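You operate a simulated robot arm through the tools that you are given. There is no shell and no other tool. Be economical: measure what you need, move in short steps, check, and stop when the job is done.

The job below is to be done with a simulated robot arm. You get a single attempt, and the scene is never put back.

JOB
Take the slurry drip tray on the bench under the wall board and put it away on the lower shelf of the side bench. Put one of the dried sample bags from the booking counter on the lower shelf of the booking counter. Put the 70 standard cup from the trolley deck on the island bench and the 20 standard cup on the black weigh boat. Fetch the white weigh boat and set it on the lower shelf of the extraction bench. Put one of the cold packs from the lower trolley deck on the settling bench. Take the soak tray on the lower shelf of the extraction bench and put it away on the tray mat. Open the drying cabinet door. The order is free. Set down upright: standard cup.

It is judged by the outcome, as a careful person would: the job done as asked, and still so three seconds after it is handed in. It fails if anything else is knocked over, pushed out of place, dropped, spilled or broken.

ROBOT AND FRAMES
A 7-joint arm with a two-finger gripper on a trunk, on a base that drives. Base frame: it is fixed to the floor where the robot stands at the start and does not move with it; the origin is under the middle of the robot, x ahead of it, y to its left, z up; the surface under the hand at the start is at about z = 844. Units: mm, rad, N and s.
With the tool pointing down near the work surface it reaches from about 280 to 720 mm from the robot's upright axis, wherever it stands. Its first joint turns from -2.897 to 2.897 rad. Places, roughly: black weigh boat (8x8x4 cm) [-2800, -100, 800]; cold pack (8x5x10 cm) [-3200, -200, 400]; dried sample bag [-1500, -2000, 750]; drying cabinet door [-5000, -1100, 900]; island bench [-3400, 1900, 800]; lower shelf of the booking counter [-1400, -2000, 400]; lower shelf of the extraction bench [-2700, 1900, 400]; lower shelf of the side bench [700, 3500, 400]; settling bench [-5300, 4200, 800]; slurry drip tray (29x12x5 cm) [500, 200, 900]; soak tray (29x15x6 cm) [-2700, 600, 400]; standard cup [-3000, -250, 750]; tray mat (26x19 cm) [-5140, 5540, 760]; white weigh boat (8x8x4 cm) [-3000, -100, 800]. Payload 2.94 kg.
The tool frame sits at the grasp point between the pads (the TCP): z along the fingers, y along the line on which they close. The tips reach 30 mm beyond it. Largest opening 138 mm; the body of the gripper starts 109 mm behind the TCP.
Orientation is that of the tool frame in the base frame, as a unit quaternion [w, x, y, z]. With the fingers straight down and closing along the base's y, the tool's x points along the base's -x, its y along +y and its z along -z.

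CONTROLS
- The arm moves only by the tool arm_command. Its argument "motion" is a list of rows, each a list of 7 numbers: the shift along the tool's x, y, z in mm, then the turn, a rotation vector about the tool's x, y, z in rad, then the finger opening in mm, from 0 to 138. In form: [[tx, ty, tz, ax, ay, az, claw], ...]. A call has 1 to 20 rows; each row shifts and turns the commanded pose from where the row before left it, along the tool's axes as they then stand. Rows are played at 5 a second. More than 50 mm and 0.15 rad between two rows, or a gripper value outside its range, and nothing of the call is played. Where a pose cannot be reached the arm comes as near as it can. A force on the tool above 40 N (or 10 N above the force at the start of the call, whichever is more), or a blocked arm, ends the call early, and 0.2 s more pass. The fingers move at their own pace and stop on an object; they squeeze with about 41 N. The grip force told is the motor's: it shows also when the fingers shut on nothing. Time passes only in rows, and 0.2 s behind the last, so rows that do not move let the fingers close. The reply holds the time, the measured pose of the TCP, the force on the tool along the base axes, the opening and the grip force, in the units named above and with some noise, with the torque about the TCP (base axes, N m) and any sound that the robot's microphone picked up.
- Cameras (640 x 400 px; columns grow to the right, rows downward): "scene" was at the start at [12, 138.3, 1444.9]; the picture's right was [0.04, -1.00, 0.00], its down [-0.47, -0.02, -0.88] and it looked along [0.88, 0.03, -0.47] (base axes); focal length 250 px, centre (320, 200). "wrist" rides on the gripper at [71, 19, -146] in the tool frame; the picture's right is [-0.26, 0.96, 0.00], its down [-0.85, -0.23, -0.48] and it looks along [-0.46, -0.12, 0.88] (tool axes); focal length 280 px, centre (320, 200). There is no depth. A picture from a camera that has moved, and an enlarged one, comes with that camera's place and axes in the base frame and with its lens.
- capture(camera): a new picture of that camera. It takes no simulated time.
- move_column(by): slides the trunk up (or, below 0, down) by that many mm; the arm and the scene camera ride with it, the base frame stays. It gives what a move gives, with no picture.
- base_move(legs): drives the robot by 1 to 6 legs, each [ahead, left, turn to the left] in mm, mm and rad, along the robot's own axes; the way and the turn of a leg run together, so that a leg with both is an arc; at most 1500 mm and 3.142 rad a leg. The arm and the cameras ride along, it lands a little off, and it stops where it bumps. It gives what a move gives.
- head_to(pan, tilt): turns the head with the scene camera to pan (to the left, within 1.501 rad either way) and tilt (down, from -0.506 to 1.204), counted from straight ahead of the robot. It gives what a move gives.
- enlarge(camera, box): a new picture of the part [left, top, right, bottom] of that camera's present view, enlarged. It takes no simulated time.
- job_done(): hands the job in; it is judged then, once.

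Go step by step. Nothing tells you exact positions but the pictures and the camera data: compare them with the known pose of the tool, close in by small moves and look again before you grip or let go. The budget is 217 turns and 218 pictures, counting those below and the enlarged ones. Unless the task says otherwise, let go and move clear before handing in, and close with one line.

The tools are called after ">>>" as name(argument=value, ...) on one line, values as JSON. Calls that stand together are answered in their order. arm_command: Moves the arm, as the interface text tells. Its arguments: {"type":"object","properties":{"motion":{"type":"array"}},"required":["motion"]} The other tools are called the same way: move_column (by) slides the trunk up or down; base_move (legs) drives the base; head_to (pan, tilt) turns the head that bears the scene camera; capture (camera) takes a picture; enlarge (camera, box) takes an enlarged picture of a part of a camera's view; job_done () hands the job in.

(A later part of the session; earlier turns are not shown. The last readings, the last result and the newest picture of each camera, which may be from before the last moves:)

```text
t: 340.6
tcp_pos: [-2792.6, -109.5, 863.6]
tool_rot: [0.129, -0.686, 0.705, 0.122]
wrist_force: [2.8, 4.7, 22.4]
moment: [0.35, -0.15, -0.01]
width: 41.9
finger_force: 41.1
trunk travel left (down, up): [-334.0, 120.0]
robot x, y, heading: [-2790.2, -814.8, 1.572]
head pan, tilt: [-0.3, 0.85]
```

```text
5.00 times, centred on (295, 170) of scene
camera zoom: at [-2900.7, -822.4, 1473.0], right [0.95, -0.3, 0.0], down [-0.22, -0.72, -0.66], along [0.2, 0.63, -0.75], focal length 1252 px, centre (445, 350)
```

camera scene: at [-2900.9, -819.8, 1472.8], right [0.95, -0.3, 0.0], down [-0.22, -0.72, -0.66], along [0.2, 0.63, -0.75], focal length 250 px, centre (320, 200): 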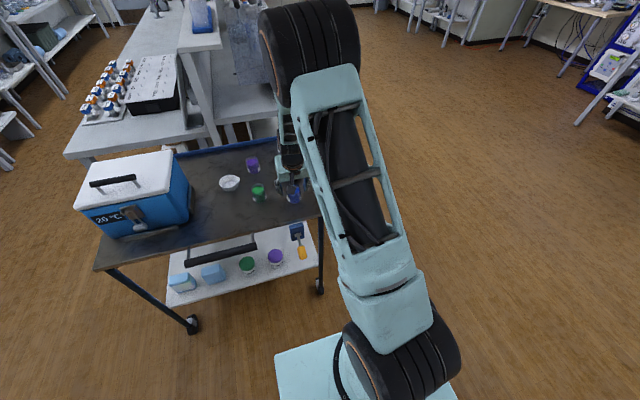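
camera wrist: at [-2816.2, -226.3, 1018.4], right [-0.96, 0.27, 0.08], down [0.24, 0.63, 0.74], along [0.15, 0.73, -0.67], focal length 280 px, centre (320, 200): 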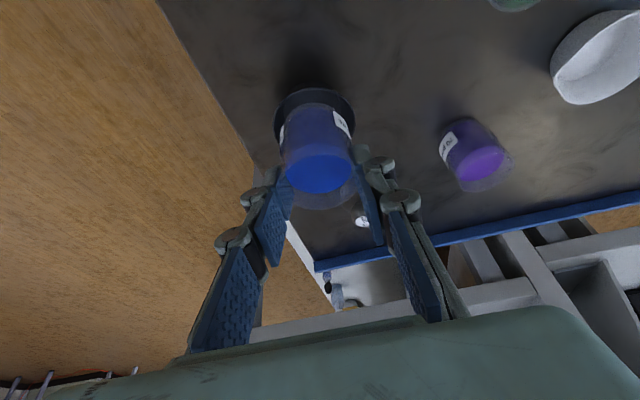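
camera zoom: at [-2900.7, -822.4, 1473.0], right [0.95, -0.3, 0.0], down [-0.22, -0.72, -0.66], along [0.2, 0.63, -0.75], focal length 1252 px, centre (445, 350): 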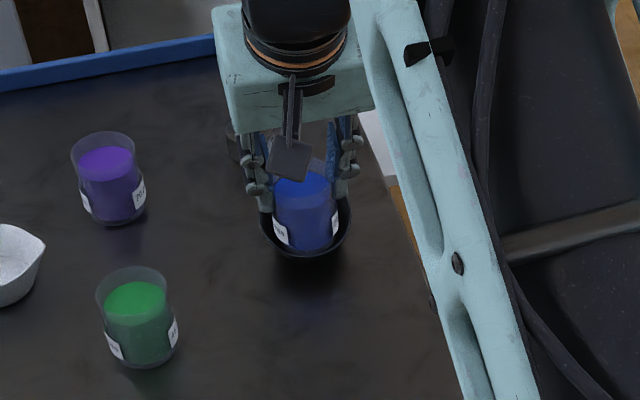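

The cup is seated in the boat. Relieving the push, then opening gently.

>>> arm_command(motion=[[-1, 0, -3, 0, 0, 0, 34], [0, 0, 0, 0, 0, 0, 34], [0, 0, 0, 0, 0, 0, 46], [0, 0, 0, 0, 0, 0, 60], [0, 0, 0, 0, 0, 0, 66]])

>>> enlarge(camera="wrist", box=[200, 60, 480, 260])

>>> enlarge(camera="scene", box=[250, 130, 340, 210])

```text
t: 341.8
tcp_pos: [-2793.0, -111.5, 861.1]
tool_rot: [0.126, -0.687, 0.706, 0.118]
wrist_force: [-0.1, -0.5, 0.3]
moment: [-0.02, 0.0, -0.02]
width: 66.1
finger_force: 0.1
trunk travel left (down, up): [-334.0, 120.0]
robot x, y, heading: [-2789.3, -813.9, 1.569]
head pan, tilt: [-0.3, 0.85]
```

```text
2.00 times, centred on (340, 160) of wrist
camera zoom: at [-2816.4, -226.2, 974.2], right [-0.96, 0.27, 0.08], down [0.24, 0.63, 0.74], along [0.15, 0.73, -0.67], focal length 561 px, centre (280, 280)
```

zoom: 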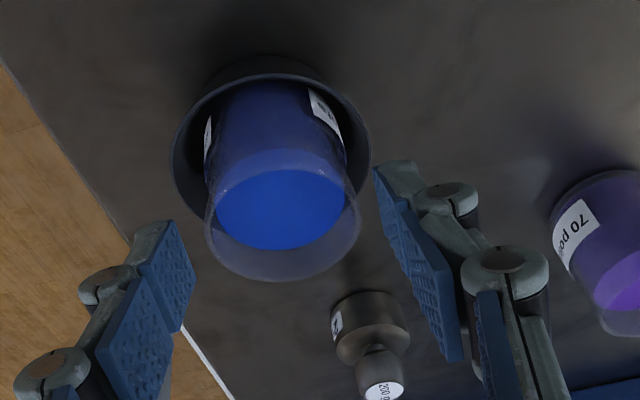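

```text
5.00 times, centred on (295, 170) of scene
camera zoom: at [-2900.9, -819.9, 1472.7], right [0.95, -0.3, 0.0], down [-0.22, -0.72, -0.66], along [0.2, 0.63, -0.75], focal length 1252 px, centre (445, 350)
```

zoom: 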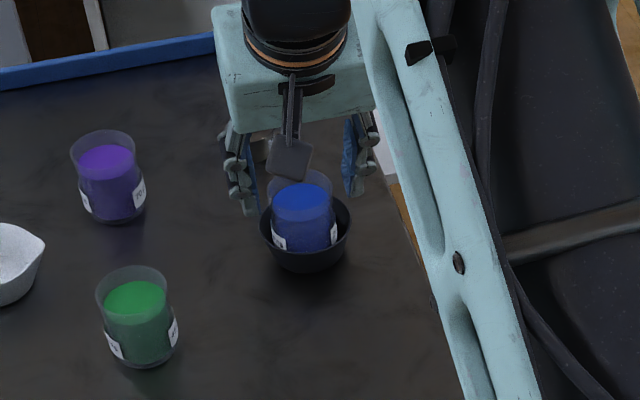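

The 20 cup stands upright in the black boat. Next the white boat; raising and taking a detailed look at its shape.

>>> arm_command(motion=[[-10, 0, -30, 0, 0, 0, 70], [-10, 0, -30, 0, 0, 0, 90], [-10, 0, -30, 0, 0, 0, 110]])

>>> base_move(legs=[[-130, 238, 0]])

>>> capture(camera="wrist")

```text
t: 342.6
tcp_pos: [-2793.9, -111.4, 955.6]
tool_rot: [0.124, -0.688, 0.705, 0.118]
wrist_force: [0.2, 0.8, -0.1]
moment: [0.04, 0.0, -0.02]
width: 110.0
finger_force: 0.0
trunk travel left (down, up): [-334.0, 120.0]
robot x, y, heading: [-2789.2, -814.9, 1.573]
head pan, tilt: [-0.3, 0.85]
```

```text
t: 345.2
tcp_pos: [-3022.3, -240.4, 954.3]
tool_rot: [0.126, -0.686, 0.707, 0.119]
wrist_force: [-0.5, -0.8, 0.2]
moment: [-0.01, 0.0, 0.0]
width: 110.0
finger_force: 0.1
trunk travel left (down, up): [-334.0, 120.0]
robot x, y, heading: [-3019.5, -943.5, 1.564]
head pan, tilt: [-0.3, 0.85]
```

```text
113 pictures are left
camera wrist: at [-3047.8, -355.4, 1067.6], right [-0.96, 0.28, 0.08], down [0.25, 0.63, 0.74], along [0.15, 0.73, -0.67], focal length 280 px, centre (320, 200)
```

wrist: 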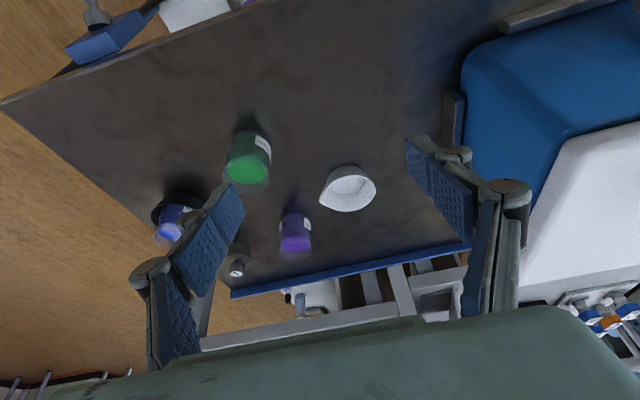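

The boat's spout points to +x, so I'll grip across it from a diagonal: robot at the trolley's right corner, tool yawed so the pads close on the spout-free sides.

>>> base_move(legs=[[0, -330, 0], [255, 0, 0], [0, 0, 0.53]])

>>> arm_command(motion=[[0, 0, 0, 0, -0.13, 0, 110], [0, 0, 0, 0, -0.13, 0, 110], [0, 0, 0, -0.075, 0, -0.107, 110], [0, 0, 0, -0.075, 0, -0.107, 110], [0, 0, 0, -0.075, 0, -0.107, 110], [0, 0, 0, -0.075, 0, -0.107, 110], [0, 0, 0, 0, 0, 0, 110]])

>>> capture(camera="wrist")

>>> capture(camera="scene")

```text
t: 351.6
tcp_pos: [-3051.9, -88.5, 955.5]
tool_rot: [-0.09, 0.849, -0.499, -0.148]
wrist_force: [-0.7, -0.3, -0.7]
moment: [-0.03, -0.02, 0.03]
width: 110.0
finger_force: 0.0
trunk travel left (down, up): [-334.0, 120.0]
robot x, y, heading: [-2690.7, -689.6, 2.107]
head pan, tilt: [-0.3, 0.85]
```

```text
t: 353.2
tcp_pos: [-3053.6, -88.6, 955.6]
tool_rot: [-0.081, 0.92, -0.254, -0.288]
wrist_force: [-0.4, -0.1, -0.1]
moment: [-0.01, 0.03, 0.01]
width: 110.2
finger_force: 0.0
trunk travel left (down, up): [-334.0, 120.0]
robot x, y, heading: [-2691.6, -690.0, 2.103]
head pan, tilt: [-0.3, 0.85]
```

```text
112 pictures are left
camera wrist: at [-2943.2, -177.3, 1034.0], right [-0.68, -0.72, 0.15], down [-0.25, 0.41, 0.88], along [-0.69, 0.56, -0.46], focal length 280 px, centre (320, 200)
```

wrist: 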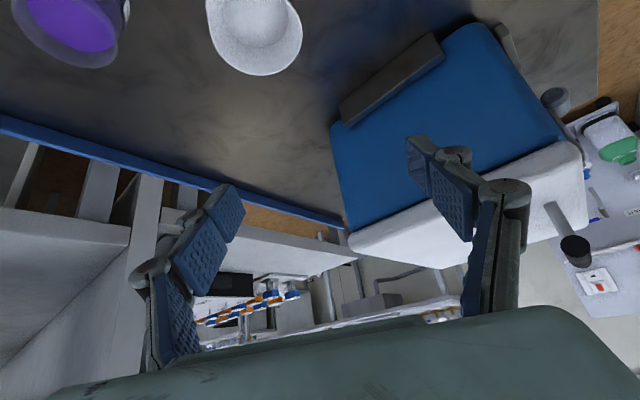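

```text
111 pictures are left
camera scene: at [-2784.3, -752.7, 1472.8], right [0.97, 0.23, 0.0], down [0.17, -0.73, -0.66], along [-0.15, 0.64, -0.75], focal length 250 px, centre (320, 200)
```

scene: 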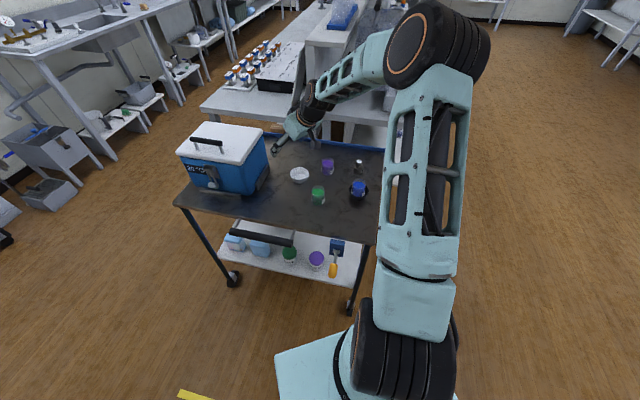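

>>> arm_command(motion=[[25, -10, 19, 0, 0, 0, 110], [25, -9, 19, 0, 0, 0, 110], [0, 0, 0, 0, 0, 0, 110]])

>>> capture(camera="wrist")

>>> enlarge(camera="scene", box=[240, 110, 400, 220])

```text
t: 354.0
tcp_pos: [-3027.4, -84.9, 897.3]
tool_rot: [-0.082, 0.92, -0.255, -0.287]
wrist_force: [0.4, -0.3, 0.7]
moment: [-0.01, 0.0, 0.0]
width: 109.9
finger_force: 0.1
trunk travel left (down, up): [-334.0, 120.0]
robot x, y, heading: [-2695.2, -690.6, 2.104]
head pan, tilt: [-0.3, 0.85]
```

```text
110 pictures are left
camera wrist: at [-2917.5, -173.4, 977.5], right [-0.68, -0.72, 0.15], down [-0.25, 0.42, 0.88], along [-0.69, 0.56, -0.46], focal length 280 px, centre (320, 200)
```

wrist: 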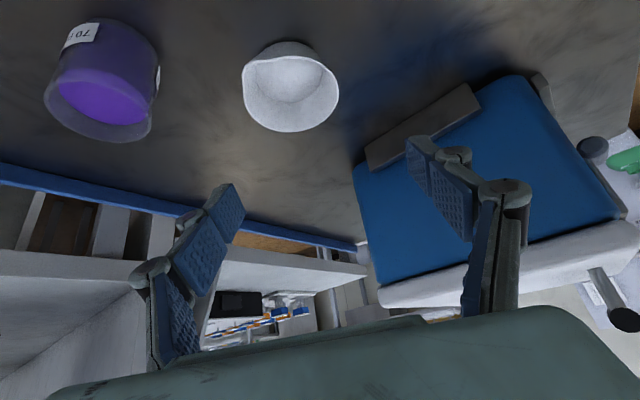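

```text
3.64 times, centred on (320, 165) of scene
camera zoom: at [-2784.4, -752.7, 1472.8], right [0.97, 0.23, 0.0], down [0.17, -0.73, -0.66], along [-0.15, 0.64, -0.75], focal length 910 px, centre (320, 327)
```

zoom: 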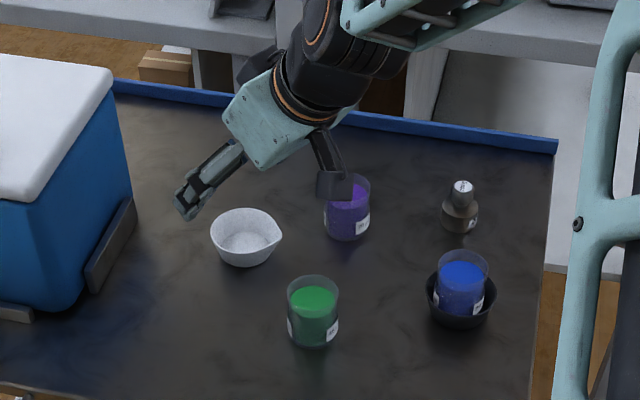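

>>> arm_command(motion=[[16, -3, 23, 0, 0, 0, 100], [16, -2, 23, 0, 0, 0, 100], [16, -2, 24, 0, 0, 0, 100], [0, 0, 0, 0, 0, 0, 100]])

>>> capture(camera="wrist")

>>> enlarge(camera="scene", box=[240, 110, 400, 220])

```text
t: 355.0
tcp_pos: [-3022.3, -76.9, 813.3]
tool_rot: [-0.081, 0.92, -0.255, -0.288]
wrist_force: [-0.1, -0.3, -0.7]
moment: [-0.01, -0.01, -0.04]
width: 100.0
finger_force: 0.1
trunk travel left (down, up): [-334.0, 120.0]
robot x, y, heading: [-2690.7, -692.9, 2.102]
head pan, tilt: [-0.3, 0.85]
```

```text
108 pictures are left
camera wrist: at [-2912.5, -166.1, 892.6], right [-0.68, -0.72, 0.15], down [-0.25, 0.42, 0.88], along [-0.69, 0.56, -0.46], focal length 280 px, centre (320, 200)
```

wrist: 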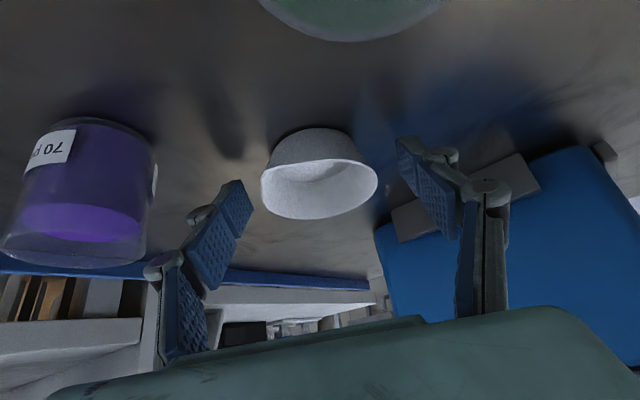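

```text
3.64 times, centred on (320, 165) of scene
camera zoom: at [-2784.4, -752.6, 1472.8], right [0.97, 0.23, 0.0], down [0.17, -0.73, -0.66], along [-0.15, 0.64, -0.75], focal length 910 px, centre (320, 327)
```

zoom: 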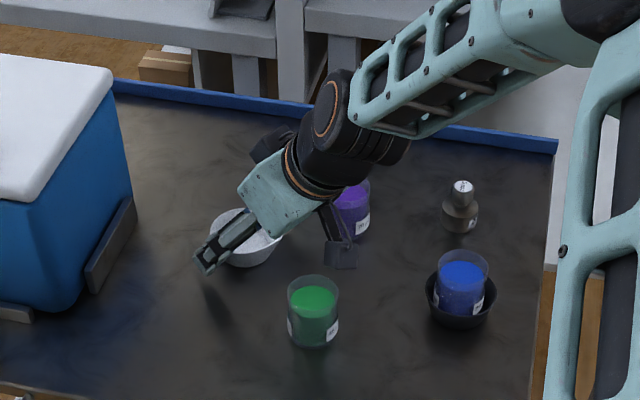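

The boat is centred between the pads. Closing.

>>> arm_command(motion=[[0, 0, 0, 0, 0, 0, 80], [0, 0, 0, 0, 0, 0, 65], [0, 0, 0, 0, 0, 0, 50], [0, 0, 0, 0, 0, 0, 50], [0, 0, 0, 0, 0, 0, 50]])

>>> arm_command(motion=[[-11, 0, -16, 0, 0, 0, 50], [-11, 0, -16, 0, 0, 0, 50], [-17, 0, -24, 0, 0, 0, 50], [-17, 0, -24, 0, 0, 0, 50], [0, 0, 0, 0, 0, 0, 50]])

>>> capture(camera="wrist")

>>> enlarge(camera="scene", box=[240, 110, 400, 220])

```text
t: 356.2
tcp_pos: [-3022.2, -77.5, 813.7]
tool_rot: [-0.081, 0.92, -0.255, -0.286]
wrist_force: [0.5, 0.0, 1.3]
moment: [0.0, 0.01, 0.02]
width: 65.7
finger_force: 16.5
trunk travel left (down, up): [-334.0, 120.0]
robot x, y, heading: [-2690.9, -692.3, 2.105]
head pan, tilt: [-0.3, 0.85]
```

```text
t: 357.4
tcp_pos: [-3023.3, -76.1, 910.9]
tool_rot: [-0.081, 0.92, -0.255, -0.287]
wrist_force: [0.3, -0.4, -0.4]
moment: [0.03, 0.02, -0.02]
width: 65.4
finger_force: 15.8
trunk travel left (down, up): [-334.0, 120.0]
robot x, y, heading: [-2694.2, -693.0, 2.102]
head pan, tilt: [-0.3, 0.85]
```

```text
106 pictures are left
camera wrist: at [-2914.3, -165.4, 990.2], right [-0.68, -0.72, 0.15], down [-0.25, 0.42, 0.87], along [-0.69, 0.56, -0.46], focal length 280 px, centre (320, 200)
```

wrist: 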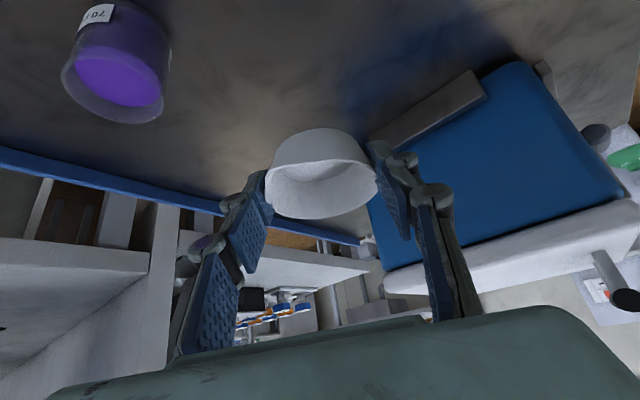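

```text
3.64 times, centred on (320, 165) of scene
camera zoom: at [-2784.4, -752.8, 1472.7], right [0.97, 0.23, 0.0], down [0.17, -0.73, -0.66], along [-0.15, 0.64, -0.75], focal length 910 px, centre (320, 327)
```

zoom: 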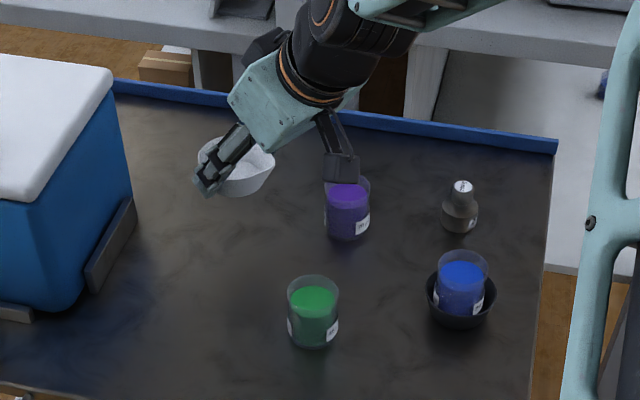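

Held. I'll back away, straighten the tool yaw, and go to the front of the extraction bench.

>>> base_move(legs=[[-450, 0, 0]])

>>> arm_command(motion=[[0, 0, 0, 0.075, 0, 0.107, 50], [0, 0, 0, 0.075, 0, 0.107, 50], [0, 0, 0, 0.075, 0, 0.107, 50], [0, 0, 0, 0.075, 0, 0.107, 50], [0, 0, 0, 0, 0, 0, 50]])

>>> base_move(legs=[[0, 0, 1.035], [-780, 0, 0], [0, -1500, 0], [0, -180, 0]])

>>> move_column(by=-334)

>>> capture(camera="wrist")

```text
t: 360.1
tcp_pos: [-2799.7, -459.4, 911.0]
tool_rot: [-0.081, 0.92, -0.256, -0.287]
wrist_force: [-0.2, 0.7, -0.1]
moment: [-0.02, 0.01, -0.01]
width: 65.1
finger_force: 16.2
trunk travel left (down, up): [-334.0, 120.0]
robot x, y, heading: [-2463.9, -1073.7, 2.104]
head pan, tilt: [-0.3, 0.85]
```

```text
t: 361.3
tcp_pos: [-2798.3, -459.3, 909.9]
tool_rot: [-0.154, 0.822, -0.484, -0.257]
wrist_force: [0.1, -0.3, -0.6]
moment: [0.0, 0.0, 0.02]
width: 65.0
finger_force: 16.2
trunk travel left (down, up): [-334.0, 120.0]
robot x, y, heading: [-2463.5, -1075.6, 2.099]
head pan, tilt: [-0.3, 0.85]
```

```text
t: 383.3
tcp_pos: [-2394.8, 696.9, 910.5]
tool_rot: [-0.007, 0.954, -0.013, -0.299]
wrist_force: [-0.6, 0.6, -1.0]
moment: [0.02, 0.0, 0.0]
width: 64.2
finger_force: 15.8
trunk travel left (down, up): [-334.0, 120.0]
robot x, y, heading: [-1696.5, 670.4, 3.141]
head pan, tilt: [-0.3, 0.85]
```

```text
t: 386.6
tcp_pos: [-2394.9, 696.8, 578.4]
tool_rot: [-0.007, 0.954, -0.013, -0.299]
wrist_force: [-0.1, 0.3, 0.0]
moment: [-0.01, 0.01, -0.02]
width: 64.0
finger_force: 16.3
trunk travel left (down, up): [0.0, 454.0]
robot x, y, heading: [-1697.2, 666.6, 3.135]
head pan, tilt: [-0.3, 0.85]
```

```text
104 pictures are left
camera wrist: at [-2255.4, 673.3, 655.7], right [-0.24, -0.96, 0.14], down [-0.42, 0.24, 0.88], along [-0.87, 0.15, -0.46], focal length 280 px, centre (320, 200)
```

wrist: 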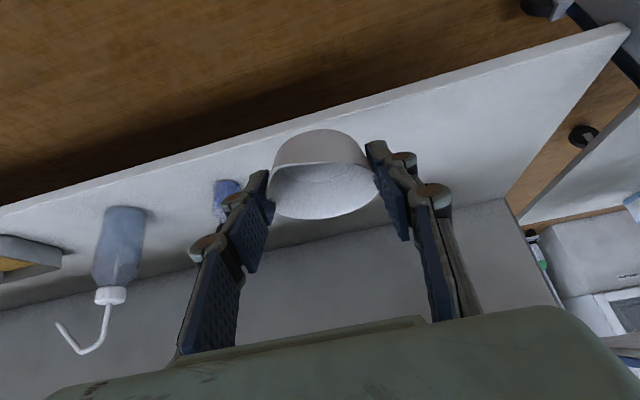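

The shelf spot is free. Lowering outside the bench, then driving in.

>>> arm_command(motion=[[36, 0, 17, 0, 0, 0, 50], [36, 0, 17, 0, 0, 0, 50], [36, 0, 16, 0, 0, 0, 50], [0, 0, 0, 0, 0, 0, 50]])

>>> base_move(legs=[[235, 60, 0]])

>>> capture(camera="wrist")

>>> head_to(pan=-0.4, tilt=0.8)

>>> capture(camera="scene")

```text
t: 387.6
tcp_pos: [-2330.8, 696.5, 473.3]
tool_rot: [-0.007, 0.954, -0.014, -0.299]
wrist_force: [0.3, -0.1, 0.3]
moment: [-0.01, 0.02, 0.0]
width: 63.8
finger_force: 16.2
trunk travel left (down, up): [0.0, 454.0]
robot x, y, heading: [-1696.6, 667.0, 3.137]
head pan, tilt: [-0.3, 0.85]
```

```text
t: 389.3
tcp_pos: [-2562.1, 633.2, 473.1]
tool_rot: [-0.006, 0.954, -0.01, -0.299]
wrist_force: [0.3, 0.4, -0.7]
moment: [0.01, -0.01, -0.01]
width: 64.1
finger_force: 16.2
trunk travel left (down, up): [0.0, 454.0]
robot x, y, heading: [-1931.6, 607.3, -3.138]
head pan, tilt: [-0.3, 0.85]
```

```text
103 pictures are left
camera wrist: at [-2423.4, 610.7, 551.9], right [-0.24, -0.96, 0.14], down [-0.42, 0.24, 0.88], along [-0.88, 0.15, -0.46], focal length 280 px, centre (320, 200)
```

wrist: 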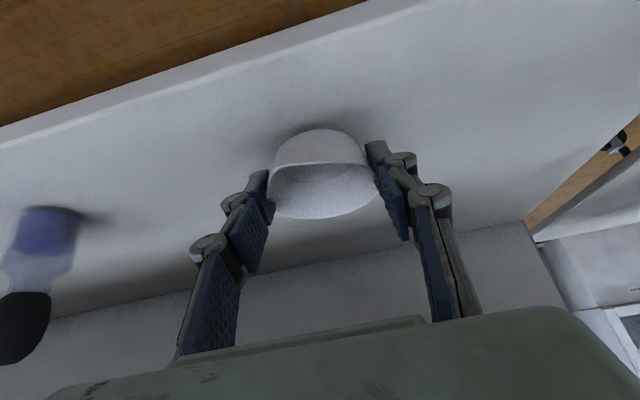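

```text
t: 390.0
tcp_pos: [-2563.2, 634.2, 473.7]
tool_rot: [-0.006, 0.954, -0.011, -0.299]
wrist_force: [-0.7, -0.3, 0.4]
moment: [0.02, -0.02, -0.01]
width: 64.0
finger_force: 16.3
trunk travel left (down, up): [0.0, 454.0]
robot x, y, heading: [-1928.1, 609.2, -3.141]
head pan, tilt: [-0.4, 0.799]
```

```text
102 pictures are left
camera scene: at [-1921.6, 505.6, 1143.1], right [0.39, 0.92, 0.0], down [0.66, -0.28, -0.7], along [-0.64, 0.27, -0.72], focal length 250 px, centre (320, 200)
```

scene: 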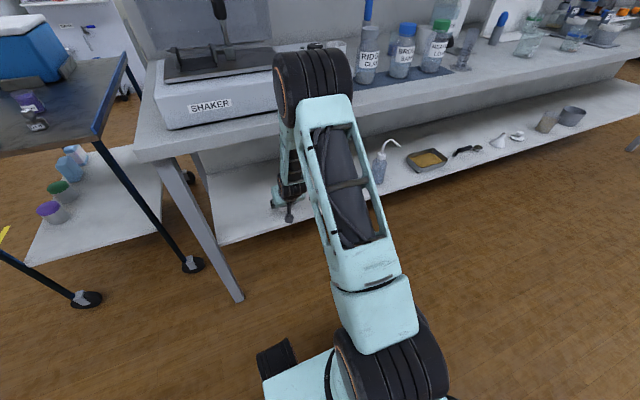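

>>> arm_command(motion=[[5, 0, 7, 0, 0, 0, 50], [2, 0, 3, 0, 0, 0, 50], [2, 0, 3, 0, 0, 0, 50], [2, 0, 2, 0, 0, 0, 50]])

>>> enlarge(camera="wrist", box=[200, 80, 440, 230])

```text
t: 391.0
tcp_pos: [-2563.1, 632.4, 453.5]
tool_rot: [-0.005, 0.954, -0.01, -0.299]
wrist_force: [0.3, 0.1, 0.6]
moment: [0.01, 0.03, -0.01]
width: 64.2
finger_force: 15.9
trunk travel left (down, up): [0.0, 454.0]
robot x, y, heading: [-1930.4, 612.4, -3.135]
head pan, tilt: [-0.4, 0.799]
```

```text
2.67 times, centred on (320, 155) of wrist
camera zoom: at [-2423.2, 610.0, 533.0], right [-0.24, -0.96, 0.14], down [-0.42, 0.24, 0.88], along [-0.88, 0.15, -0.46], focal length 748 px, centre (320, 320)
```

zoom: 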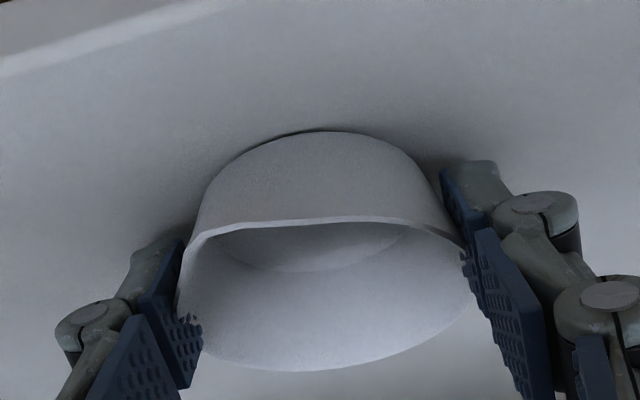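

>>> arm_command(motion=[[1, 0, 1.7, 0, 0, 0, 50], [1, 0, 1.7, 0, 0, 0, 50], [0, 0, 0, 0, 0, 0, 50]])

>>> arm_command(motion=[[1, 0, 1.7, 0, 0, 0, 50], [1, 0, 1.7, 0, 0, 0, 50], [0, 0, 0, 0, 0, 0, 50]])

```text
t: 391.8
tcp_pos: [-2564.6, 632.6, 452.1]
tool_rot: [-0.006, 0.954, -0.01, -0.3]
wrist_force: [0.3, -1.3, 9.2]
moment: [-0.05, 0.11, 0.0]
width: 64.2
finger_force: 15.6
trunk travel left (down, up): [0.0, 454.0]
robot x, y, heading: [-1930.6, 609.0, -3.137]
head pan, tilt: [-0.4, 0.799]
```

```text
t: 392.6
tcp_pos: [-2564.8, 632.6, 450.3]
tool_rot: [-0.005, 0.953, -0.009, -0.303]
wrist_force: [3.6, -4.3, 28.2]
moment: [-0.8, 0.05, 0.16]
width: 64.0
finger_force: 16.0
trunk travel left (down, up): [0.0, 454.0]
robot x, y, heading: [-1928.1, 610.3, -3.138]
head pan, tilt: [-0.4, 0.799]
```

Contact. Backing off slightly, releasing and withdrawing.

>>> arm_command(motion=[[-2, 0, -3, 0, 0, 0, 50], [0, 0, 0, 0, 0, 0, 66], [0, 0, 0, 0, 0, 0, 85], [0, 0, 0, 0, 0, 0, 100], [0, 0, 0, 0, 0, 0, 100]])

>>> arm_command(motion=[[-12, 0, -17, 0, 0, 0, 100], [0, 0, -30, 0, 0, 0, 100], [0, 0, -40, 0, 0, 0, 100]])

>>> base_move(legs=[[-250, 0, 0]])

>>> capture(camera="wrist")

```text
t: 393.8
tcp_pos: [-2563.1, 632.6, 449.9]
tool_rot: [-0.007, 0.955, -0.01, -0.297]
wrist_force: [-1.0, 0.3, -0.7]
moment: [-0.01, 0.03, -0.01]
width: 100.1
finger_force: 0.1
trunk travel left (down, up): [0.0, 454.0]
robot x, y, heading: [-1925.5, 608.1, -3.138]
head pan, tilt: [-0.4, 0.799]
```

```text
t: 394.6
tcp_pos: [-2525.3, 632.1, 526.8]
tool_rot: [-0.006, 0.954, -0.01, -0.299]
wrist_force: [-0.6, 0.6, 0.4]
moment: [0.0, 0.0, 0.0]
width: 100.2
finger_force: 0.1
trunk travel left (down, up): [0.0, 454.0]
robot x, y, heading: [-1930.8, 606.5, -3.144]
head pan, tilt: [-0.4, 0.799]
```

```text
t: 396.4
tcp_pos: [-2274.4, 634.2, 527.9]
tool_rot: [-0.006, 0.954, -0.01, -0.3]
wrist_force: [-0.8, -0.3, -0.2]
moment: [-0.01, 0.01, 0.03]
width: 99.8
finger_force: 0.2
trunk travel left (down, up): [0.0, 454.0]
robot x, y, heading: [-1678.6, 612.7, -3.138]
head pan, tilt: [-0.4, 0.799]
```

```text
100 pictures are left
camera wrist: at [-2134.8, 610.7, 605.8], right [-0.24, -0.96, 0.14], down [-0.42, 0.24, 0.88], along [-0.88, 0.15, -0.46], focal length 280 px, centre (320, 200)
```

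wrist: 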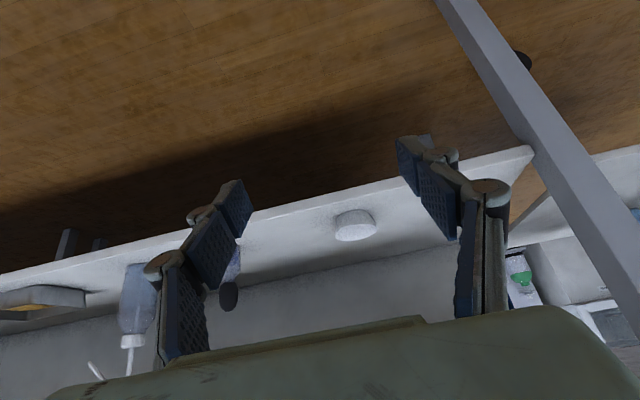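

The white boat sits on the shelf. Now the booking counter: turning to -y and driving there.

>>> base_move(legs=[[0, 0, 1.567], [1500, 0, 0], [0, 200, 0]])

>>> move_column(by=350)

>>> head_to(pan=-0.05, tilt=0.5)

>>> capture(camera="scene")

```text
t: 409.9
tcp_pos: [-1511.6, -1550.0, 526.2]
tool_rot: [0.206, 0.683, 0.666, -0.216]
wrist_force: [-0.5, 0.4, -0.6]
moment: [0.0, 0.0, -0.03]
width: 100.2
finger_force: 0.0
trunk travel left (down, up): [0.0, 454.0]
robot x, y, heading: [-1485.0, -955.5, -1.575]
head pan, tilt: [-0.4, 0.799]
```

```text
t: 413.3
tcp_pos: [-1511.0, -1551.8, 877.6]
tool_rot: [0.206, 0.683, 0.666, -0.216]
wrist_force: [-0.1, 0.4, 0.2]
moment: [-0.03, -0.01, 0.0]
width: 100.0
finger_force: 0.0
trunk travel left (down, up): [-350.0, 104.0]
robot x, y, heading: [-1480.9, -951.4, -1.571]
head pan, tilt: [-0.4, 0.799]
```

```text
t: 414.1
tcp_pos: [-1513.4, -1549.3, 877.0]
tool_rot: [0.207, 0.683, 0.666, -0.216]
wrist_force: [0.5, 0.7, 0.3]
moment: [-0.01, 0.03, 0.0]
width: 100.0
finger_force: 0.0
trunk travel left (down, up): [-350.0, 104.0]
robot x, y, heading: [-1483.8, -948.7, -1.568]
head pan, tilt: [-0.051, 0.499]
```

```text
99 pictures are left
camera scene: at [-1354.5, -964.5, 1519.0], right [-1.0, 0.05, 0.0], down [0.03, 0.48, -0.88], along [-0.05, -0.88, -0.48], focal length 250 px, centre (320, 200)
```

scene: 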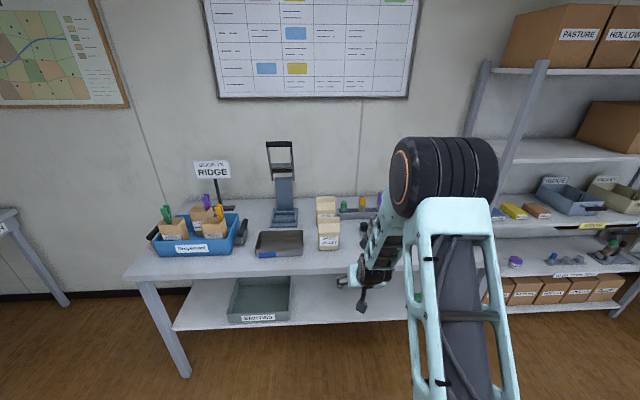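

>>> enlarge(camera="scene", box=[120, 130, 440, 330])

>>> capture(camera="wrist")

```text
2.00 times, centred on (280, 230) of scene
camera zoom: at [-1354.5, -964.5, 1519.0], right [-1.0, 0.05, 0.0], down [0.03, 0.48, -0.88], along [-0.05, -0.88, -0.48], focal length 501 px, centre (400, 140)
```

zoom: 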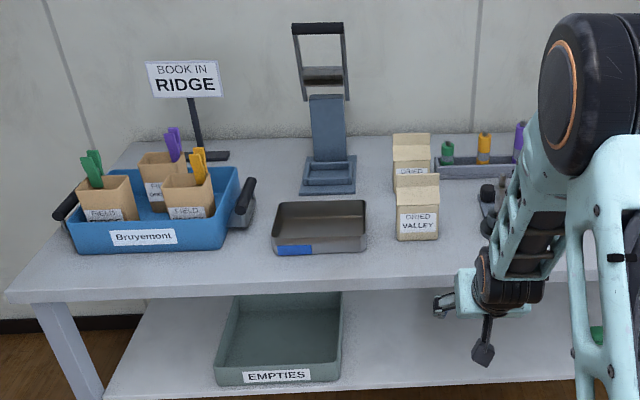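

```text
97 pictures are left
camera wrist: at [-1490.0, -1409.4, 955.8], right [0.96, -0.24, 0.14], down [-0.24, -0.42, 0.88], along [-0.15, -0.88, -0.46], focal length 280 px, centre (320, 200)
```

wrist: 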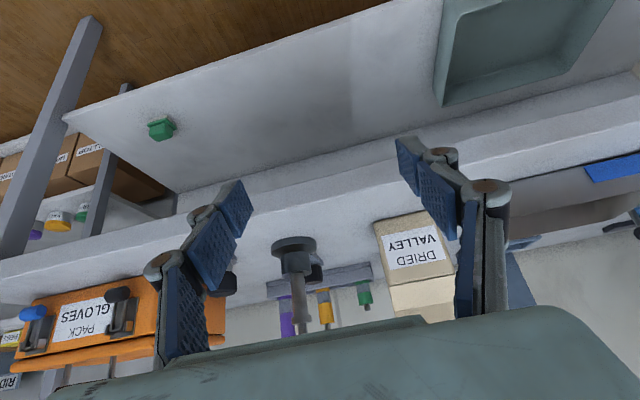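

Two "DRIED VALLEY" bags; the front one is at about (-1438, -1843), ~89 wide, standing on z≈806. I'll tilt the tool and drive forward so the open fingers come around it; stop short to check.

>>> arm_command(motion=[[0, 0, 0, 0, -0.13, 0, 125], [0, 0, 0, 0, -0.13, 0, 125]])

>>> base_move(legs=[[0, 75, 0], [190, 0, 0]])

>>> capture(camera="wrist")

>>> enlarge(camera="scene", box=[220, 150, 480, 310])

```text
t: 414.8
tcp_pos: [-1511.6, -1550.7, 878.2]
tool_rot: [0.293, 0.649, 0.634, -0.303]
wrist_force: [-0.2, 0.6, 0.5]
moment: [0.04, 0.0, -0.02]
width: 125.0
finger_force: 0.1
trunk travel left (down, up): [-350.0, 104.0]
robot x, y, heading: [-1485.3, -954.7, -1.574]
head pan, tilt: [-0.051, 0.499]
```

```text
t: 417.2
tcp_pos: [-1434.5, -1734.0, 877.2]
tool_rot: [0.292, 0.649, 0.634, -0.302]
wrist_force: [-0.9, -0.6, -0.2]
moment: [0.02, -0.03, -0.01]
width: 125.1
finger_force: 0.1
trunk travel left (down, up): [-350.0, 104.0]
robot x, y, heading: [-1409.0, -1137.6, -1.575]
head pan, tilt: [-0.051, 0.499]
```

```text
96 pictures are left
camera wrist: at [-1413.0, -1577.5, 916.5], right [0.96, -0.2, 0.19], down [-0.23, -0.18, 0.96], along [-0.15, -0.96, -0.22], focal length 280 px, centre (320, 200)
```

wrist: 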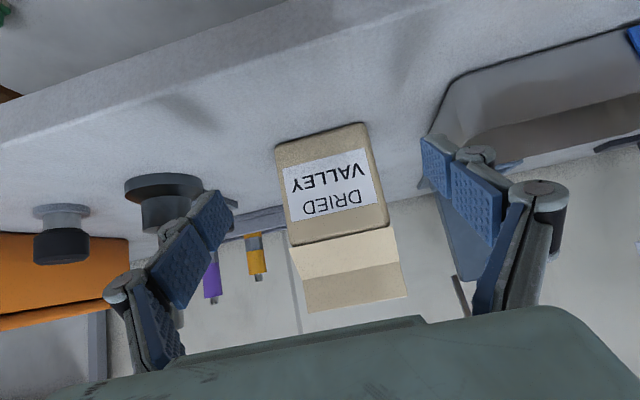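

```text
2.46 times, centred on (350, 230) of scene
camera zoom: at [-1278.4, -1148.7, 1519.0], right [-1.0, 0.05, 0.0], down [0.03, 0.48, -0.88], along [-0.05, -0.88, -0.48], focal length 616 px, centre (246, 126)
```

zoom: 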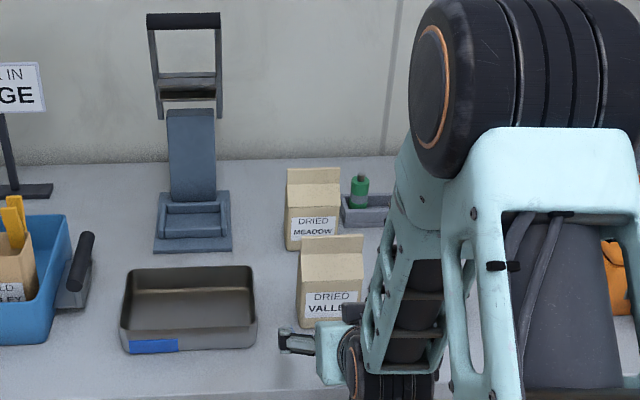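

>>> arm_command(motion=[[-8, 0, -6, 0, 0, 0, 108], [0, 0, 0, 0, 0, 0, 108]])

>>> base_move(legs=[[97, 0, 0]])

>>> capture(camera="wrist")

```text
t: 417.8
tcp_pos: [-1435.0, -1734.1, 886.7]
tool_rot: [0.291, 0.649, 0.634, -0.303]
wrist_force: [-1.4, -0.3, -0.3]
moment: [0.01, 0.0, -0.02]
width: 108.3
finger_force: 0.0
trunk travel left (down, up): [-350.0, 104.0]
robot x, y, heading: [-1409.2, -1137.3, -1.569]
head pan, tilt: [-0.051, 0.499]
```

```text
t: 419.0
tcp_pos: [-1436.1, -1833.6, 886.8]
tool_rot: [0.291, 0.651, 0.633, -0.303]
wrist_force: [-0.8, 0.3, 0.2]
moment: [0.01, 0.01, 0.0]
width: 108.0
finger_force: 0.2
trunk travel left (down, up): [-350.0, 104.0]
robot x, y, heading: [-1410.9, -1236.2, -1.57]
head pan, tilt: [-0.051, 0.499]
```

```text
94 pictures are left
camera wrist: at [-1414.0, -1676.4, 926.3], right [0.96, -0.2, 0.19], down [-0.23, -0.18, 0.96], along [-0.15, -0.96, -0.22], focal length 280 px, centre (320, 200)
```

wrist: 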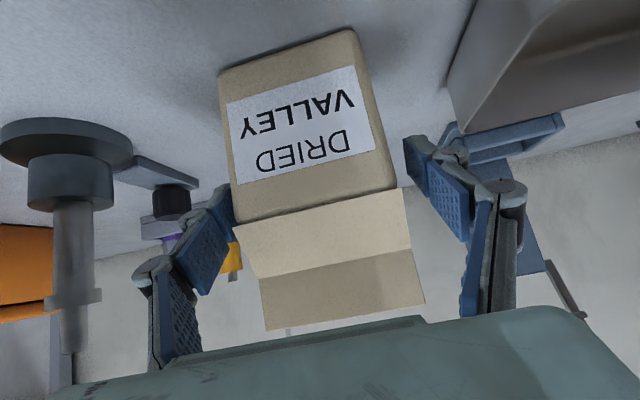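

>>> arm_command(motion=[[11, 0, 9, 0, 0, 0, 108], [0, 0, 0, 0, 0, 0, 90], [0, 0, 0, 0, 0, 0, 70], [0, 0, 0, 0, 0, 0, 60], [0, 0, 0, 0, 0, 0, 60], [0, 0, 0, 0, 0, 0, 60]])

>>> arm_command(motion=[[-15, 0, -13, 0, 0, 0, 60], [-15, 0, -13, 0, 0, 0, 60], [-15, 0, -13, 0, 0, 0, 60], [0, 0, 0, 0, 0, 0, 60]])

>>> capture(camera="wrist")

```text
t: 420.4
tcp_pos: [-1437.8, -1832.1, 873.5]
tool_rot: [0.291, 0.65, 0.633, -0.303]
wrist_force: [-1.9, -0.3, 1.1]
moment: [0.04, 0.38, -0.01]
width: 89.9
finger_force: 40.7
trunk travel left (down, up): [-350.0, 104.0]
robot x, y, heading: [-1408.2, -1238.2, -1.572]
head pan, tilt: [-0.051, 0.499]
```

```text
t: 421.4
tcp_pos: [-1437.4, -1832.6, 931.1]
tool_rot: [0.29, 0.651, 0.633, -0.303]
wrist_force: [-0.6, 0.5, -3.4]
moment: [0.03, -0.02, 0.03]
width: 89.5
finger_force: 41.0
trunk travel left (down, up): [-350.0, 104.0]
robot x, y, heading: [-1408.7, -1231.0, -1.573]
head pan, tilt: [-0.051, 0.499]
```

```text
93 pictures are left
camera wrist: at [-1413.5, -1676.4, 971.2], right [0.96, -0.2, 0.19], down [-0.23, -0.18, 0.96], along [-0.15, -0.96, -0.22], focal length 280 px, centre (320, 200)
```

wrist: 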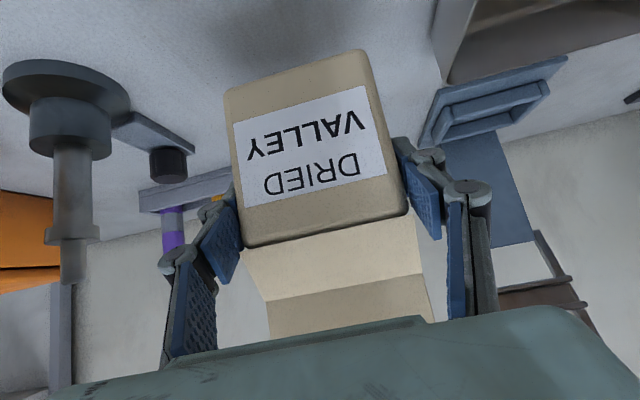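

Bag held. Backing out, lowering in the open, to place it on the lower shelf right below.

>>> base_move(legs=[[-350, 0, 0]])

>>> move_column(by=-350)

>>> arm_command(motion=[[28, 0, 24, 0, 0, 0, 60], [28, 0, 24, 0, 0, 0, 60], [0, 0, 0, 0, 0, 0, 60]])

>>> capture(camera="wrist")

>>> head_to(pan=0.1, tilt=0.65)

>>> capture(camera="scene")

```text
t: 423.7
tcp_pos: [-1438.2, -1472.8, 931.9]
tool_rot: [0.289, 0.653, 0.63, -0.304]
wrist_force: [-0.1, -0.6, -3.6]
moment: [0.04, -0.02, 0.03]
width: 89.2
finger_force: 40.9
trunk travel left (down, up): [-350.0, 104.0]
robot x, y, heading: [-1405.6, -875.8, -1.579]
head pan, tilt: [-0.051, 0.499]
```

```text
t: 427.1
tcp_pos: [-1437.5, -1472.4, 581.3]
tool_rot: [0.29, 0.652, 0.631, -0.304]
wrist_force: [0.2, -0.5, -3.4]
moment: [0.02, 0.0, -0.01]
width: 89.5
finger_force: 40.9
trunk travel left (down, up): [0.0, 454.0]
robot x, y, heading: [-1409.5, -874.3, -1.577]
head pan, tilt: [-0.051, 0.499]
```

```text
t: 427.9
tcp_pos: [-1440.9, -1475.1, 506.7]
tool_rot: [0.289, 0.653, 0.631, -0.305]
wrist_force: [0.4, 0.0, -4.1]
moment: [0.04, 0.01, 0.01]
width: 89.3
finger_force: 40.3
trunk travel left (down, up): [0.0, 454.0]
robot x, y, heading: [-1410.4, -874.2, -1.584]
head pan, tilt: [-0.051, 0.499]
```

```text
92 pictures are left
camera wrist: at [-1416.8, -1319.7, 546.0], right [0.96, -0.2, 0.19], down [-0.23, -0.18, 0.96], along [-0.16, -0.96, -0.22], focal length 280 px, centre (320, 200)
```

wrist: 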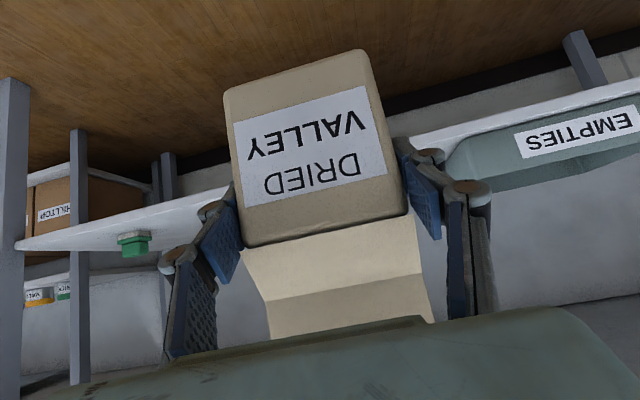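

```text
t: 428.6
tcp_pos: [-1439.5, -1476.1, 505.7]
tool_rot: [0.29, 0.652, 0.631, -0.304]
wrist_force: [0.3, -0.4, -3.7]
moment: [0.01, 0.01, 0.03]
width: 89.2
finger_force: 40.7
trunk travel left (down, up): [0.0, 454.0]
robot x, y, heading: [-1408.0, -872.4, -1.577]
head pan, tilt: [0.099, 0.649]
```

```text
91 pictures are left
camera scene: at [-1263.1, -883.5, 1155.7], right [-1.0, -0.09, 0.0], down [-0.05, 0.6, -0.8], along [0.07, -0.79, -0.6], focal length 250 px, centre (320, 200)
```

scene: 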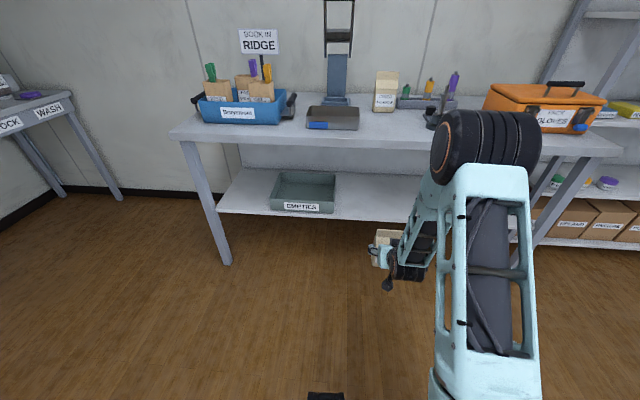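

>>> base_move(legs=[[350, 0, 0]])

>>> capture(camera="wrist")

>>> arm_command(motion=[[9, 0, 7, 0, 0, 0, 60], [7, 0, 6, 0, 0, 0, 60], [3, 0, 2, 0, 0, 0, 60], [3, 0, 2, 0, 0, 0, 60], [0, 0, 0, 0, 0, 0, 60]])

```text
t: 430.9
tcp_pos: [-1452.2, -1834.2, 506.0]
tool_rot: [0.288, 0.656, 0.627, -0.306]
wrist_force: [0.9, -0.4, -5.0]
moment: [0.0, 0.03, 0.03]
width: 89.4
finger_force: 40.4
trunk travel left (down, up): [0.0, 454.0]
robot x, y, heading: [-1413.6, -1234.9, -1.593]
head pan, tilt: [0.099, 0.649]
```

```text
90 pictures are left
camera wrist: at [-1426.8, -1678.6, 546.3], right [0.96, -0.21, 0.19], down [-0.23, -0.18, 0.96], along [-0.17, -0.96, -0.22], focal length 280 px, centre (320, 200)
```

wrist: 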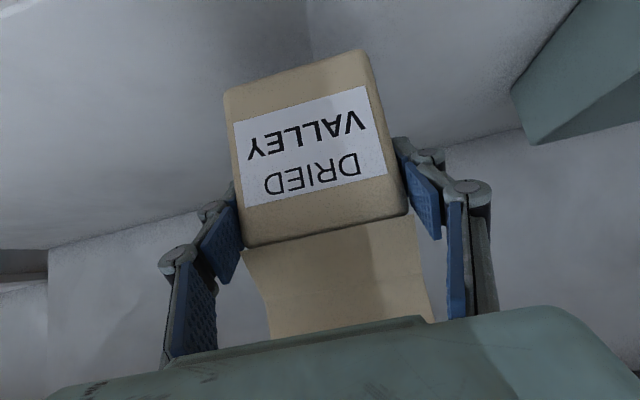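

```text
t: 432.1
tcp_pos: [-1451.0, -1834.9, 478.7]
tool_rot: [0.288, 0.656, 0.627, -0.306]
wrist_force: [0.3, -0.1, -4.2]
moment: [0.02, 0.03, -0.04]
width: 89.4
finger_force: 40.7
trunk travel left (down, up): [0.0, 454.0]
robot x, y, heading: [-1413.2, -1232.6, -1.594]
head pan, tilt: [0.099, 0.649]
```

Not touching yet; continuing in small steps.

>>> arm_command(motion=[[3, 0, 2, 0, 0, 0, 60], [2, 0, 2, 0, 0, 0, 60], [2, 0, 2, 0, 0, 0, 60], [2, 0, 2, 0, 0, 0, 60], [2, 0, 2, 0, 0, 0, 60], [2, 0, 2, 0, 0, 0, 60], [2, 0, 2, 0, 0, 0, 60], [2, 0, 2, 0, 0, 0, 60], [2, 0, 2, 0, 0, 0, 60]])

>>> capture(camera="wrist")

```text
t: 434.1
tcp_pos: [-1452.0, -1835.7, 457.8]
tool_rot: [0.293, 0.653, 0.626, -0.309]
wrist_force: [4.4, -0.6, 31.0]
moment: [-0.55, -0.11, 0.12]
width: 89.6
finger_force: 40.5
trunk travel left (down, up): [0.0, 454.0]
robot x, y, heading: [-1413.8, -1233.5, -1.596]
head pan, tilt: [0.099, 0.649]
```

```text
89 pictures are left
camera wrist: at [-1427.3, -1679.5, 495.3], right [0.96, -0.21, 0.2], down [-0.23, -0.16, 0.96], along [-0.17, -0.96, -0.21], focal length 280 px, centre (320, 200)
```

wrist: 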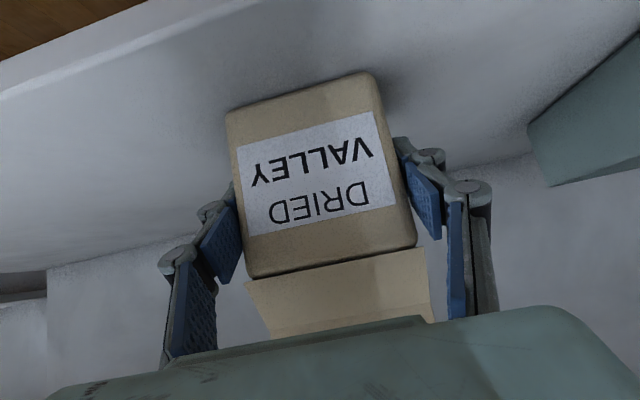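

Bag is down. Relieving and releasing.

>>> arm_command(motion=[[-4, 0, -3, 0, 0, 0, 60], [0, 0, 0, 0, 0, 0, 75], [0, 0, 0, 0, 0, 0, 95], [0, 0, 0, 0, 0, 0, 112], [0, 0, 0, 0, 0, 0, 112]])

>>> base_move(legs=[[-350, 0, 0]])

>>> capture(camera="wrist")

```text
t: 435.3
tcp_pos: [-1452.4, -1835.6, 457.7]
tool_rot: [0.288, 0.656, 0.627, -0.306]
wrist_force: [0.5, 1.0, -0.2]
moment: [0.02, -0.01, -0.01]
width: 112.4
finger_force: 0.1
trunk travel left (down, up): [0.0, 454.0]
robot x, y, heading: [-1414.4, -1234.5, -1.589]
head pan, tilt: [0.099, 0.649]
```

```text
t: 437.6
tcp_pos: [-1444.8, -1478.3, 458.0]
tool_rot: [0.288, 0.656, 0.627, -0.306]
wrist_force: [-0.1, -0.4, -0.1]
moment: [0.03, 0.01, 0.0]
width: 111.9
finger_force: 0.1
trunk travel left (down, up): [0.0, 454.0]
robot x, y, heading: [-1405.2, -873.6, -1.593]
head pan, tilt: [0.099, 0.649]
```

```text
88 pictures are left
camera wrist: at [-1420.0, -1322.0, 497.7], right [0.96, -0.21, 0.19], down [-0.23, -0.18, 0.96], along [-0.17, -0.96, -0.22], focal length 280 px, centre (320, 200)
```

wrist: 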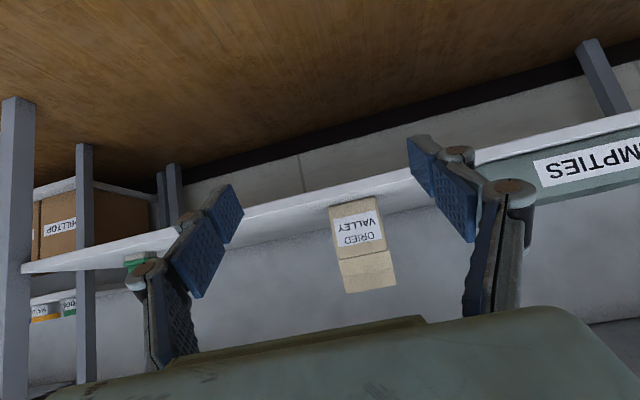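

The bag stands on the lower shelf. Next: the purple 70 cup. Driving back to the trolley and restoring the steep tool.

>>> base_move(legs=[[0, 0, -3.12], [0, 1500, 0]])

>>> move_column(by=400)

>>> arm_command(motion=[[-38, 0, -32, 0, 0, 0, 90], [0, 0, 0, 0, 0.13, 0, 90], [0, 0, 0, 0, 0.13, 0, 90], [0, 0, 0, 0, 0.13, 0, 90], [0, 0, 0, 0, 0.13, 0, 80], [0, 0, 0, 0, 0, 0, 80]])

>>> capture(camera="wrist")

```text
t: 457.9
tcp_pos: [-2909.4, -398.8, 458.0]
tool_rot: [-0.292, 0.658, -0.625, -0.302]
wrist_force: [-0.1, 0.6, 0.3]
moment: [0.0, 0.03, 0.01]
width: 112.1
finger_force: 0.0
trunk travel left (down, up): [0.0, 454.0]
robot x, y, heading: [-2894.1, -1002.6, 1.646]
head pan, tilt: [0.099, 0.649]
```

```text
t: 461.8
tcp_pos: [-2909.4, -399.1, 858.8]
tool_rot: [-0.292, 0.657, -0.625, -0.302]
wrist_force: [0.8, 0.0, 0.1]
moment: [-0.02, -0.01, 0.0]
width: 111.9
finger_force: 0.2
trunk travel left (down, up): [-400.0, 54.0]
robot x, y, heading: [-2891.3, -997.6, 1.644]
head pan, tilt: [0.099, 0.649]
```

```text
t: 463.2
tcp_pos: [-2910.3, -399.5, 908.0]
tool_rot: [-0.12, 0.714, -0.679, -0.123]
wrist_force: [-0.4, -0.5, 0.3]
moment: [-0.01, -0.02, 0.01]
width: 80.3
finger_force: 0.1
trunk travel left (down, up): [-400.0, 54.0]
robot x, y, heading: [-2893.0, -999.3, 1.643]
head pan, tilt: [0.099, 0.649]
```

```text
87 pictures are left
camera wrist: at [-2925.9, -515.8, 1020.4], right [-0.98, 0.2, 0.08], down [0.2, 0.65, 0.74], along [0.09, 0.74, -0.67], focal length 280 px, centre (320, 200)
```

wrist: 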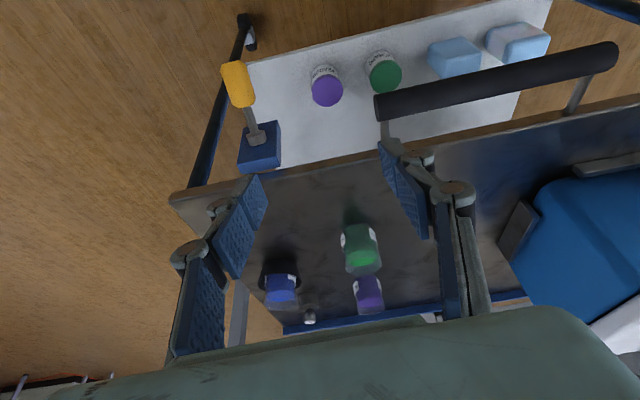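

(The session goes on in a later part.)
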